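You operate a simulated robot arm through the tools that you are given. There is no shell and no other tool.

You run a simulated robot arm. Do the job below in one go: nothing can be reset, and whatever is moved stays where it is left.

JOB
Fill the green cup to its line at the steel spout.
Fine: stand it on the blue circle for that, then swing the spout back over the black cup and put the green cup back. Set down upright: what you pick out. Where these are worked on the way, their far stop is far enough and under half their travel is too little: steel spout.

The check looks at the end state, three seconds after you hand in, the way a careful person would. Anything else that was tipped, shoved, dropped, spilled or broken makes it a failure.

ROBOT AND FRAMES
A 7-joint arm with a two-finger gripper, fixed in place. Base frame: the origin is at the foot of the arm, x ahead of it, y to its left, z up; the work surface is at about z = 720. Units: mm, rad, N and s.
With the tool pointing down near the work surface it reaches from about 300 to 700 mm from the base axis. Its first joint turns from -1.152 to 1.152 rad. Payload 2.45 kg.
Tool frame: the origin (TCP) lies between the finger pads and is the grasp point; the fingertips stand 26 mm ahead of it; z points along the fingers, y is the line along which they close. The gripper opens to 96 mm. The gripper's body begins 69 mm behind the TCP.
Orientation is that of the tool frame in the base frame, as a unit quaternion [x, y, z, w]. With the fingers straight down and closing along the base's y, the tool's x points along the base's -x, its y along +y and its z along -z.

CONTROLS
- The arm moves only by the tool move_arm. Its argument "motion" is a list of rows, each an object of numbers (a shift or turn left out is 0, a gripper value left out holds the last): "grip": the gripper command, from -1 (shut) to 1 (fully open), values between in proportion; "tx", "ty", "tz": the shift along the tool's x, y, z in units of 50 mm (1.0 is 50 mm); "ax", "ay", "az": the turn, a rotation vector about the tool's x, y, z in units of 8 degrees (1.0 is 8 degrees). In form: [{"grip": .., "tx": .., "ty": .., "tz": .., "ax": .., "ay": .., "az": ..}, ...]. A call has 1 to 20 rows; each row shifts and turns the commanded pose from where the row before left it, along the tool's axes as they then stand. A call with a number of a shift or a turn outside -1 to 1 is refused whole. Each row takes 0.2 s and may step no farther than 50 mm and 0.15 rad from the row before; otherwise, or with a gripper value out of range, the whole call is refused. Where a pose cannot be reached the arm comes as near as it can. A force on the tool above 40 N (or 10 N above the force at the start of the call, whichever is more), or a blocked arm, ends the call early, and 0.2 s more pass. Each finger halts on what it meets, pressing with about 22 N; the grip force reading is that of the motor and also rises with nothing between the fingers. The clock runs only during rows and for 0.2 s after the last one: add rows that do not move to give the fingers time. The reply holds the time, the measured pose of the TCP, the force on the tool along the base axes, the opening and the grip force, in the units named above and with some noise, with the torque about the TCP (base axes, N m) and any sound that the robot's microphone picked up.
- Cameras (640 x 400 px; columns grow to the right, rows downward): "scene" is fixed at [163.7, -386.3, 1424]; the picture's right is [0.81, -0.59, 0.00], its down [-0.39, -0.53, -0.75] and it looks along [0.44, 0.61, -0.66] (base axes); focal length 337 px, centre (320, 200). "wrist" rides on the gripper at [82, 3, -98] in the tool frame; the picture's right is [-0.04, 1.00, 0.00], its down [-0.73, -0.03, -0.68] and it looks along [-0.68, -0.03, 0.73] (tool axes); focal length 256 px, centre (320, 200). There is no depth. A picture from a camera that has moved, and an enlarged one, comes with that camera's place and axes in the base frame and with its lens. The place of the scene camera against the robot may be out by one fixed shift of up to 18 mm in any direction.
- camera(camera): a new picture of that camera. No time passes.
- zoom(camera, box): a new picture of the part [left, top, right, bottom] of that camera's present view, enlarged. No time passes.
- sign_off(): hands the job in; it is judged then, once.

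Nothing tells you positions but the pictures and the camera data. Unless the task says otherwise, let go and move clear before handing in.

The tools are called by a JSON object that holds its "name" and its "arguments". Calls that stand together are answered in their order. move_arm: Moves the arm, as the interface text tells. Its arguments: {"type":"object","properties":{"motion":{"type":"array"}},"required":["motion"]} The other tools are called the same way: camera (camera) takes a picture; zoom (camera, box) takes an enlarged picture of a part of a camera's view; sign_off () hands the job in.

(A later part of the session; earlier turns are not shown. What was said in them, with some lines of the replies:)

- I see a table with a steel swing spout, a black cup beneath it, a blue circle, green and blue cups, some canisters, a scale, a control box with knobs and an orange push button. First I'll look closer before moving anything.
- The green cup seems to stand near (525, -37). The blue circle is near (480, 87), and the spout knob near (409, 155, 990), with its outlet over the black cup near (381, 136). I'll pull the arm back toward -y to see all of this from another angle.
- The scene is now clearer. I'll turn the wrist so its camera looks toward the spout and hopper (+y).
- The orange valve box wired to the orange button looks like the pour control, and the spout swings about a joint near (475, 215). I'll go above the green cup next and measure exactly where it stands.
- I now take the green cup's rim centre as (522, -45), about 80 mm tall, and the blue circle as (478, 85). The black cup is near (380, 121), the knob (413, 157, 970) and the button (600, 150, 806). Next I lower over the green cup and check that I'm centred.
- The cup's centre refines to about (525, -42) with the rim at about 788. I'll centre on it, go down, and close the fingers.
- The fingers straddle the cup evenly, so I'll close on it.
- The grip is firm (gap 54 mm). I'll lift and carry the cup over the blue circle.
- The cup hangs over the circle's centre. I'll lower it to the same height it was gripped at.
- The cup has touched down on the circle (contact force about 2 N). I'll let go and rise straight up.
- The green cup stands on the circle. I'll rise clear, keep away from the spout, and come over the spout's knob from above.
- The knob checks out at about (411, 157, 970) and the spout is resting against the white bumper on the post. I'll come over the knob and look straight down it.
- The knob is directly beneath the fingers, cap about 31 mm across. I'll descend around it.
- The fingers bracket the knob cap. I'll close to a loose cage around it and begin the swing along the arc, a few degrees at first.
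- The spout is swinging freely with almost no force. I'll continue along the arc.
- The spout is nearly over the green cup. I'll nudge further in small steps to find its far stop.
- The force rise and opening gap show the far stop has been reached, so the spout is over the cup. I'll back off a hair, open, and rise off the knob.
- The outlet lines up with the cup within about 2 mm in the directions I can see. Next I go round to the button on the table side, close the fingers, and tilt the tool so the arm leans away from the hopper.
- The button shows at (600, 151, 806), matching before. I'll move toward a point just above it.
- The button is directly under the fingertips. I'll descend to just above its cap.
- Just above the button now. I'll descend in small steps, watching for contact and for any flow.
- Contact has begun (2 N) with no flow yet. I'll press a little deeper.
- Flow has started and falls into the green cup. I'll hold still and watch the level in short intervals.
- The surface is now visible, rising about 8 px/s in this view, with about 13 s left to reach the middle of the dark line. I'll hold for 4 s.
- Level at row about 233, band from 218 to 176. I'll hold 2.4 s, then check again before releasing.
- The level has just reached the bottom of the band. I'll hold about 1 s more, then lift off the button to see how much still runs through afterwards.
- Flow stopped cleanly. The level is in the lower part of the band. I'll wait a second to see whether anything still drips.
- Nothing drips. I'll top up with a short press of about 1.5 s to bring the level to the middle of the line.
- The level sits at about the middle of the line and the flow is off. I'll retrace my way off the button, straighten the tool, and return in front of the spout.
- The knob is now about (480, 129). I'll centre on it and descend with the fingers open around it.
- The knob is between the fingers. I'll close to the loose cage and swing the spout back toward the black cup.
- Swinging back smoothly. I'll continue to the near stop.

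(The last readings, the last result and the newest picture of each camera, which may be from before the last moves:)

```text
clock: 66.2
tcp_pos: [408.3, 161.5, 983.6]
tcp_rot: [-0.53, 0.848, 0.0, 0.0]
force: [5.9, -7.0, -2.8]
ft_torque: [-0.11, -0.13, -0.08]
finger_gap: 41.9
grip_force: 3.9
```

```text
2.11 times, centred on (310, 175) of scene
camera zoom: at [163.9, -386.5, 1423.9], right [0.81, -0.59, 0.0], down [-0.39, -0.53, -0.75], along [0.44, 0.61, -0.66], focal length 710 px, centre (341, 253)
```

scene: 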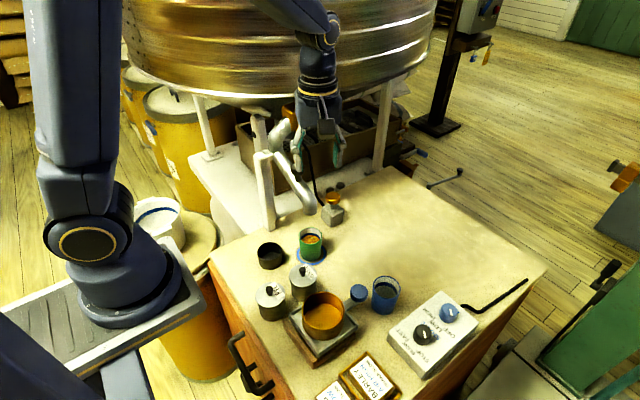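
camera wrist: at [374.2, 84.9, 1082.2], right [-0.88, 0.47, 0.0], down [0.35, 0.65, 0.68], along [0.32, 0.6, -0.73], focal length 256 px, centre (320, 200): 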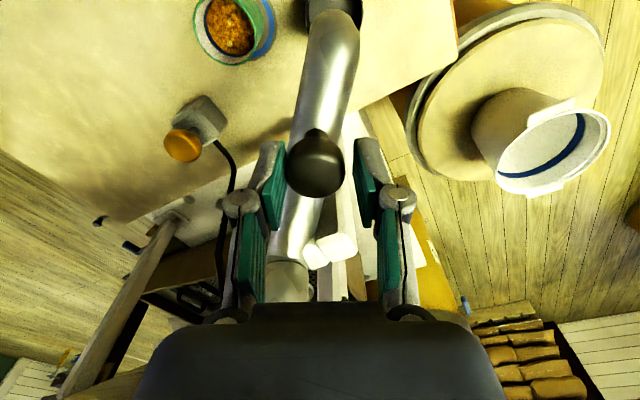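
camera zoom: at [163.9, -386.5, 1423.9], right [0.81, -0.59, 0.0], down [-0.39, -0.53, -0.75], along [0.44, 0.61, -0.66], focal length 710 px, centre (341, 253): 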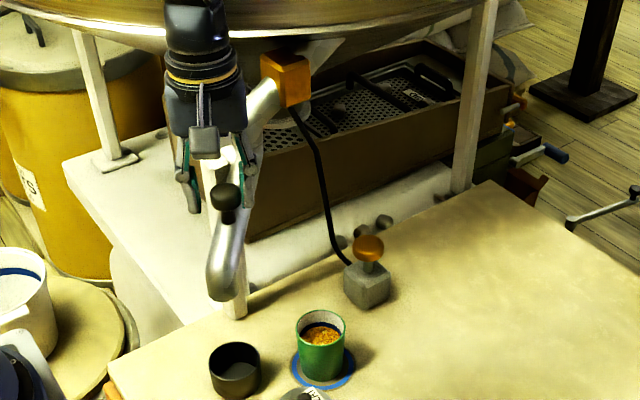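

The near stop is reached, so the spout is back over the black cup. I'll relax, open, rise off, and swing round to above the green cup.

{"name": "move_arm", "arguments": {"motion": [{"tx": 0.01, "ty": -0.08}, {"grip": 0.25}, {}, {}, {"tz": -0.4}, {"tz": -0.6}, {"tz": -0.7}, {"tx": 0.467, "ty": -0.609}, {"tx": 0.467, "ty": -0.609}, {"tx": 0.467, "ty": -0.609}, {}, {"grip": 1}, {}]}}

{"name": "camera", "arguments": {"camera": "wrist"}}

{"name": "camera", "arguments": {"camera": "scene"}}

```text
clock: 69.0
tcp_pos: [462.9, 55.1, 1068.0]
tcp_rot: [-0.529, 0.848, 0.0, 0.0]
force: [0.4, 0.1, 0.3]
ft_torque: [-0.01, -0.02, 0.02]
finger_gap: 96.1
grip_force: 0.1
```

```text
taken
camera wrist: at [423.9, -16.4, 1166.1], right [-0.88, 0.47, 0.0], down [0.35, 0.65, 0.68], along [0.32, 0.6, -0.73], focal length 256 px, centre (320, 200)
```

wrist: 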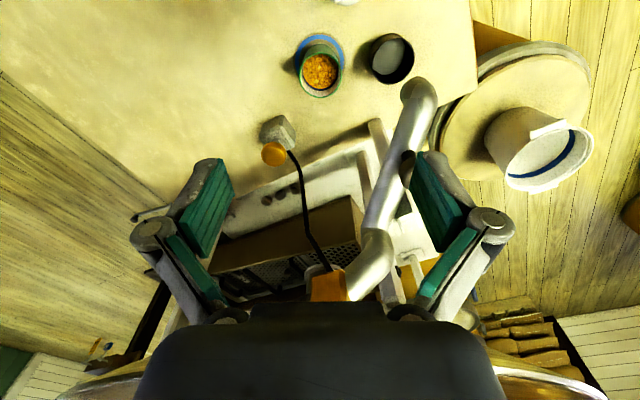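

```text
taken
```

scene: 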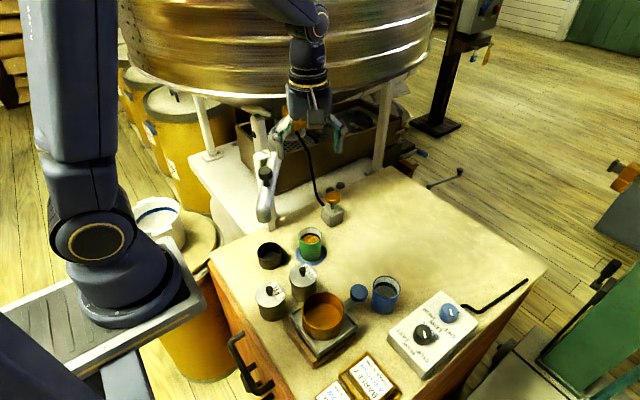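

The spout is back in its starting place. I'll descend above the green cup and check centring before gripping.

{"name": "move_arm", "arguments": {"motion": [{"tz": 0.8}, {"tz": 0.8}, {"tz": 0.8}, {"tz": 0.8}, {"tx": -0.678, "ty": -0.012, "tz": 0.6}, {"tz": 0.4}, {}, {}]}}

{"name": "camera", "arguments": {"camera": "wrist"}}

{"name": "zoom", "arguments": {"camera": "scene", "box": [230, 140, 390, 270]}}

```text
clock: 70.8
tcp_pos: [477.8, 86.5, 859.8]
tcp_rot: [-0.53, 0.848, 0.0, 0.0]
force: [-0.3, -0.1, -0.6]
ft_torque: [-0.01, -0.01, -0.02]
finger_gap: 95.9
grip_force: 0.0
```

```text
taken
camera wrist: at [439.7, 14.7, 957.6], right [-0.88, 0.47, 0.0], down [0.35, 0.65, 0.68], along [0.32, 0.6, -0.73], focal length 256 px, centre (320, 200)
```

wrist: 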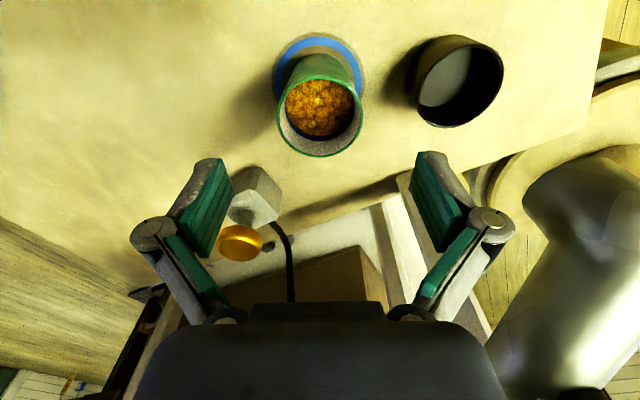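

```text
3.08 times, centred on (310, 205) of scene
camera zoom: at [163.7, -386.3, 1424.0], right [0.81, -0.59, 0.0], down [-0.39, -0.53, -0.75], along [0.44, 0.61, -0.66], focal length 1037 px, centre (351, 185)
```

zoom: 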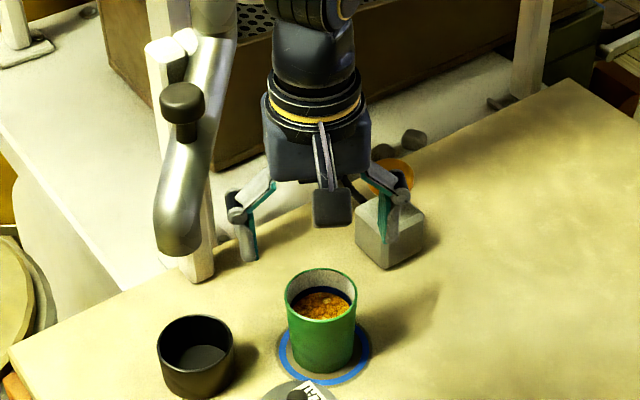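

Well centred. I'll go down and grip the cup at the same height as before.

{"name": "move_arm", "arguments": {"motion": [{"tz": 0.6}, {"tz": 0.6}, {"tz": 0.5}, {"tz": 0.366}, {}, {}, {"grip": -1}, {}, {}, {}, {}, {}]}}

{"name": "camera", "arguments": {"camera": "wrist"}}

```text
clock: 73.4
tcp_pos: [479.0, 86.4, 755.7]
tcp_rot: [-0.53, 0.848, 0.0, -0.001]
force: [-0.6, 0.0, 0.6]
ft_torque: [0.0, -0.02, 0.01]
finger_gap: 54.1
grip_force: 21.9
```

```text
taken
camera wrist: at [439.7, 15.4, 853.7], right [-0.88, 0.47, 0.0], down [0.35, 0.65, 0.68], along [0.32, 0.6, -0.73], focal length 256 px, centre (320, 200)
```

wrist: 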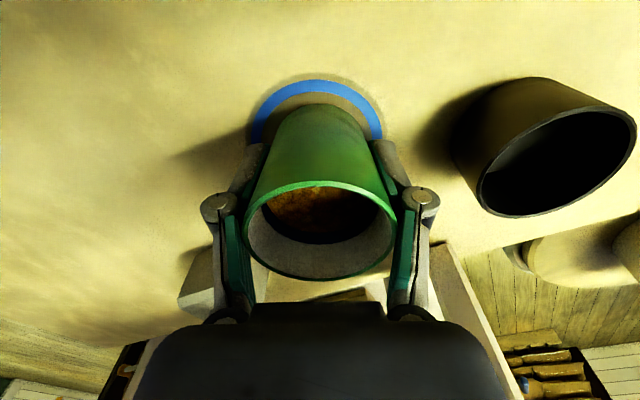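

The cup is gripped just as before. I'll lift gently and carry it slowly back to where it stood.

{"name": "move_arm", "arguments": {"motion": [{"tz": -0.15}, {"tz": -0.35}, {"tz": -0.4}, {"tz": -0.35}, {"tz": -0.15}, {}, {"tx": 0.118, "ty": -0.1225}, {"tx": 0.236, "ty": -0.245}, {"tx": 0.236, "ty": -0.245}, {"tx": 0.236, "ty": -0.245}, {"tx": 0.236, "ty": -0.245}, {"tx": 0.236, "ty": -0.245}, {"tx": 0.236, "ty": -0.245}, {"tx": 0.236, "ty": -0.245}, {"tx": 0.118, "ty": -0.1225}, {}, {}]}}

{"name": "camera", "arguments": {"camera": "wrist"}}

{"name": "zoom", "arguments": {"camera": "scene", "box": [260, 180, 420, 320]}}

```text
clock: 77.0
tcp_pos: [523.5, -41.4, 826.6]
tcp_rot: [-0.53, 0.848, 0.0, 0.0]
force: [-0.6, 0.5, -1.2]
ft_torque: [0.0, 0.02, -0.03]
finger_gap: 53.6
grip_force: 22.0
```

```text
taken
camera wrist: at [485.5, -112.0, 923.4], right [-0.88, 0.47, 0.0], down [0.35, 0.65, 0.68], along [0.32, 0.6, -0.73], focal length 256 px, centre (320, 200)
```

wrist: 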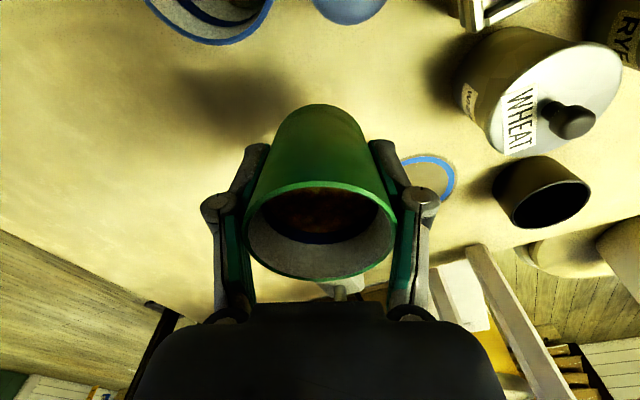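

```text
2.86 times, centred on (340, 250) of scene
camera zoom: at [163.7, -386.3, 1424.0], right [0.81, -0.59, 0.0], down [-0.39, -0.53, -0.75], along [0.44, 0.61, -0.66], focal length 963 px, centre (263, 57)
```

zoom: 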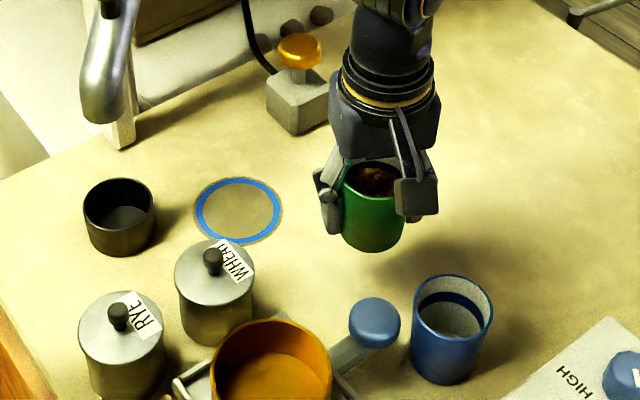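

The cup is over its starting spot. I'll correct by about 1.5 mm and set it down gently.

{"name": "move_arm", "arguments": {"motion": [{"tx": 0.01, "ty": -0.03, "tz": 0.3}, {"tz": 0.4}, {"tz": 0.35}, {"tz": 0.2}, {"tz": 0.08}, {"tz": 0.04}, {}, {}]}}

{"name": "zoom", "arguments": {"camera": "scene", "box": [300, 180, 440, 320]}}

{"name": "camera", "arguments": {"camera": "wrist"}}

```text
clock: 78.8
tcp_pos: [525.7, -42.1, 757.5]
tcp_rot: [-0.53, 0.848, 0.0, -0.001]
force: [-0.5, 0.4, -1.7]
ft_torque: [-0.01, 0.01, 0.02]
finger_gap: 53.9
grip_force: 22.0
```

```text
2.86 times, centred on (370, 250) of scene
camera zoom: at [163.7, -386.3, 1424.0], right [0.81, -0.59, 0.0], down [-0.39, -0.53, -0.75], along [0.44, 0.61, -0.66], focal length 963 px, centre (177, 57)
```

zoom: 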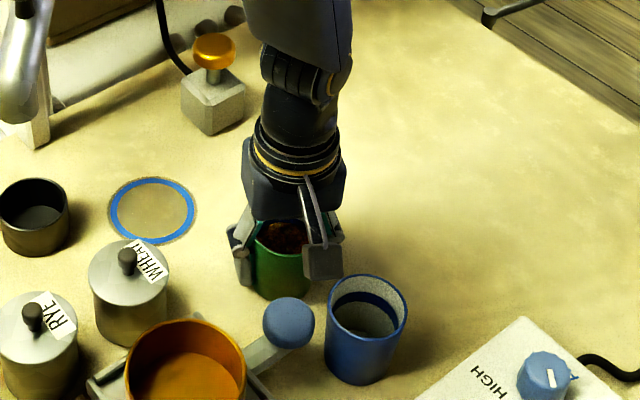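

```text
taken
camera wrist: at [486.5, -113.4, 855.0], right [-0.88, 0.47, 0.0], down [0.35, 0.65, 0.68], along [0.32, 0.6, -0.73], focal length 256 px, centre (320, 200)
```

wrist: 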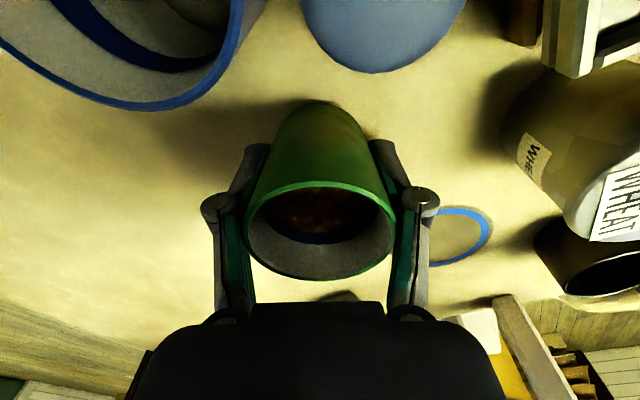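

{"name": "zoom", "arguments": {"camera": "wrist", "box": [220, 80, 420, 290]}}

{"name": "zoom", "arguments": {"camera": "scene", "box": [330, 230, 390, 300]}}

```text
1.90 times, centred on (320, 185) of wrist
camera zoom: at [486.5, -113.4, 855.0], right [-0.88, 0.47, 0.0], down [0.35, 0.65, 0.68], along [0.32, 0.6, -0.73], focal length 488 px, centre (320, 229)
```

zoom: 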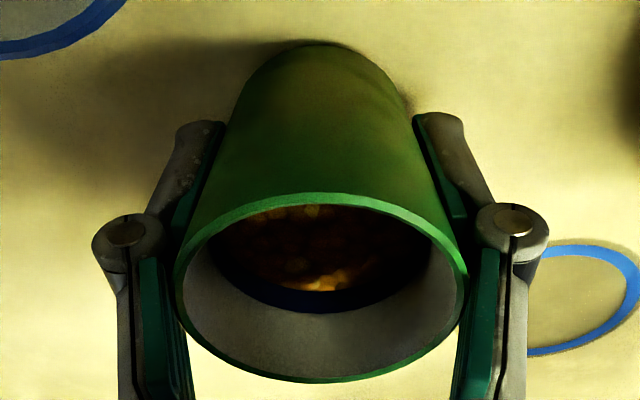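

```text
5.71 times, centred on (360, 265) of scene
camera zoom: at [163.7, -386.3, 1424.0], right [0.81, -0.59, 0.0], down [-0.39, -0.53, -0.75], along [0.44, 0.61, -0.66], focal length 1926 px, centre (91, -171)
```

zoom: 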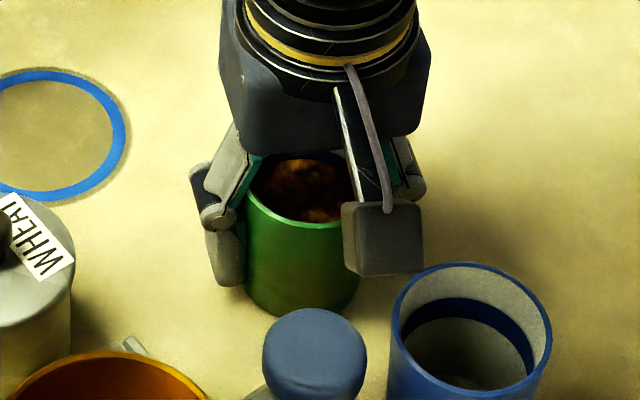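

{"name": "move_arm", "arguments": {"motion": [{"tz": 0.014}, {}]}}

{"name": "move_arm", "arguments": {"motion": [{"tz": 0.01}, {}]}}

```text
clock: 79.4
tcp_pos: [525.8, -42.1, 756.9]
tcp_rot: [-0.53, 0.848, 0.0, 0.0]
force: [-0.7, -0.8, -0.3]
ft_torque: [0.02, 0.0, 0.0]
finger_gap: 53.8
grip_force: 21.9
```

```text
clock: 80.0
tcp_pos: [526.2, -42.2, 756.7]
tcp_rot: [-0.53, 0.848, 0.0, 0.0]
force: [0.5, -0.8, -1.0]
ft_torque: [0.01, 0.03, 0.02]
finger_gap: 53.7
grip_force: 22.3
```

{"name": "move_arm", "arguments": {"motion": [{"tz": 0.012}, {}]}}

{"name": "move_arm", "arguments": {"motion": [{"tz": 0.006}, {}]}}

```text
clock: 80.6
tcp_pos: [525.2, -42.9, 756.1]
tcp_rot: [-0.53, 0.848, -0.001, 0.0]
force: [0.7, 0.0, -1.8]
ft_torque: [0.0, 0.0, 0.0]
finger_gap: 53.7
grip_force: 21.7
```

```text
clock: 81.2
tcp_pos: [525.7, -42.4, 755.8]
tcp_rot: [-0.53, 0.848, 0.001, -0.001]
force: [-1.0, -1.9, 3.9]
ft_torque: [-0.02, 0.09, 0.01]
finger_gap: 53.6
grip_force: 21.8
```

The force flipped to +4 N, so the cup is standing on the table. I'll release and rise straight up.

{"name": "move_arm", "arguments": {"motion": [{"grip": 0.6}, {}, {}, {}, {}, {"grip": 1}, {}, {}, {"tz": -0.3}, {"tz": -0.6}, {"tz": -0.8}, {"tz": -0.8}, {"tz": -0.8}, {"tz": -0.8}, {}]}}

{"name": "camera", "arguments": {"camera": "wrist"}}

{"name": "camera", "arguments": {"camera": "scene"}}

{"name": "zoom", "arguments": {"camera": "scene", "box": [240, 220, 416, 330]}}

{"name": "zoom", "arguments": {"camera": "scene", "box": [342, 242, 374, 272]}}

```text
clock: 84.4
tcp_pos: [526.1, -42.3, 960.7]
tcp_rot: [-0.53, 0.848, 0.0, 0.001]
force: [-0.4, 0.6, 1.1]
ft_torque: [-0.01, 0.01, -0.03]
finger_gap: 96.1
grip_force: 0.0
```

```text
taken
camera wrist: at [486.5, -113.8, 1058.7], right [-0.88, 0.47, 0.0], down [0.35, 0.65, 0.68], along [0.32, 0.6, -0.73], focal length 256 px, centre (320, 200)
```

wrist: 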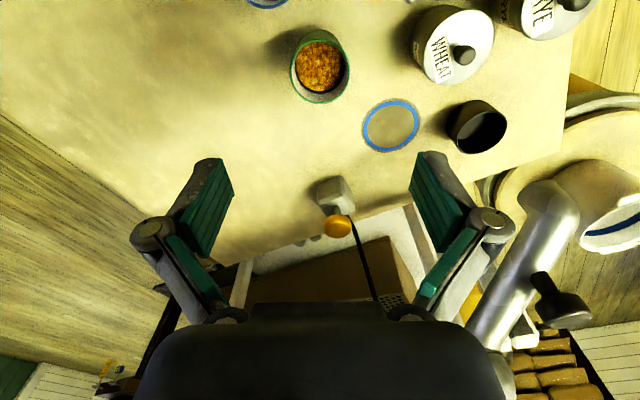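

```text
taken
```

scene: 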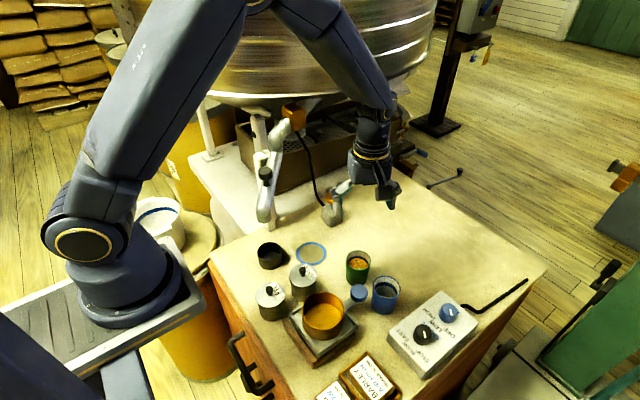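

```text
3.64 times, centred on (328, 275) of scene
camera zoom: at [163.7, -386.3, 1424.0], right [0.81, -0.59, 0.0], down [-0.39, -0.53, -0.75], along [0.44, 0.61, -0.66], focal length 1226 px, centre (291, -73)
```

zoom: 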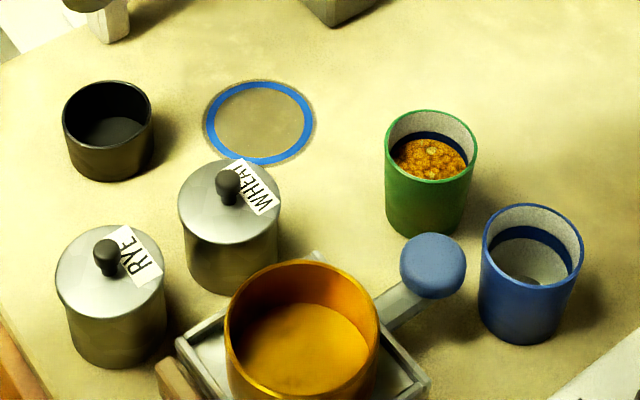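

```text
13.33 times, centred on (358, 257) of scene
camera zoom: at [163.7, -386.3, 1424.0], right [0.81, -0.59, 0.0], down [-0.39, -0.53, -0.75], along [0.44, 0.61, -0.66], focal length 4494 px, centre (-187, -560)
```

zoom: 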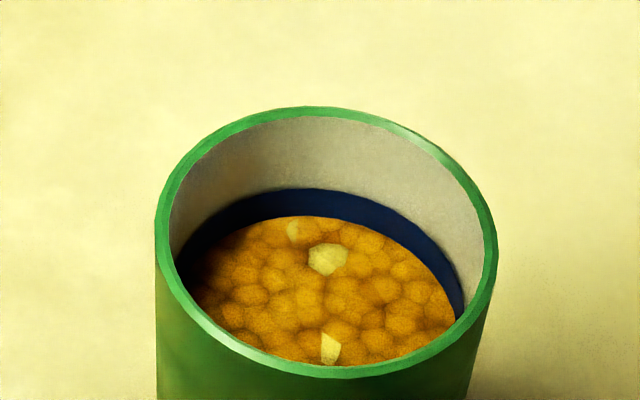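

The green cup is back upright within 1–2 mm of its place, filled to its line. I'll do a last check of the spout position and the surroundings.

{"name": "zoom", "arguments": {"camera": "scene", "box": [230, 140, 390, 240]}}

{"name": "zoom", "arguments": {"camera": "wrist", "box": [290, 80, 530, 260]}}

```text
4.00 times, centred on (310, 190) of scene
camera zoom: at [163.7, -386.3, 1424.0], right [0.81, -0.59, 0.0], down [-0.39, -0.53, -0.75], along [0.44, 0.61, -0.66], focal length 1348 px, centre (360, 240)
```

zoom: 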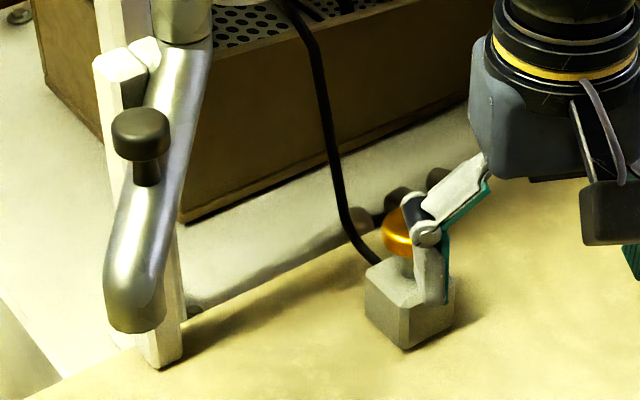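

```text
2.22 times, centred on (410, 170) of wrist
camera zoom: at [486.5, -113.8, 1058.7], right [-0.88, 0.47, 0.0], down [0.35, 0.65, 0.68], along [0.32, 0.6, -0.73], focal length 569 px, centre (120, 267)
```

zoom: 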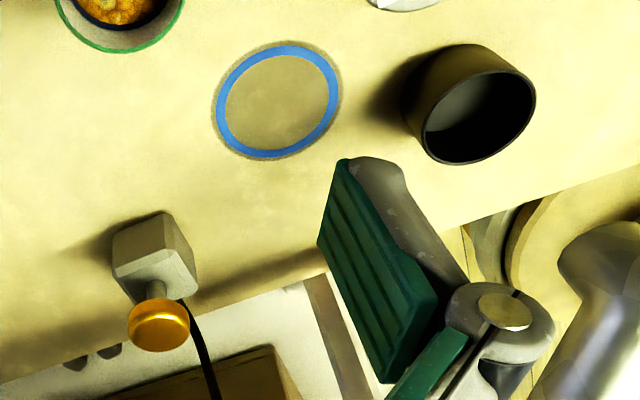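

The spout is exactly where it began, over the black cup, and the button is up. There are no spills, and the green cup stands filled in its own place. The gripper is open and clear, so I'm handing in.

{"name": "sign_off", "arguments": {}}

```text
The job is handed in.
```

The green cup is filled to its line and back upright where it started, within about 1–2 mm by the camera. I've handed the job in; I don't have the check's result.

- **Fill:** I stood the cup on the blue circle, swung the spout to its far stop over it, and held the orange button until the level was near the middle of the dark line. That took one long press and a short top-up. The flow stopped when I let go of the button, and nothing dripped afterwards.
- **Spout:** It is back against its near stop, over the black cup, matching the first picture.
- **Everything else:** The last pictures show nothing spilled, tipped or moved. The gripper is open and clear above the table.
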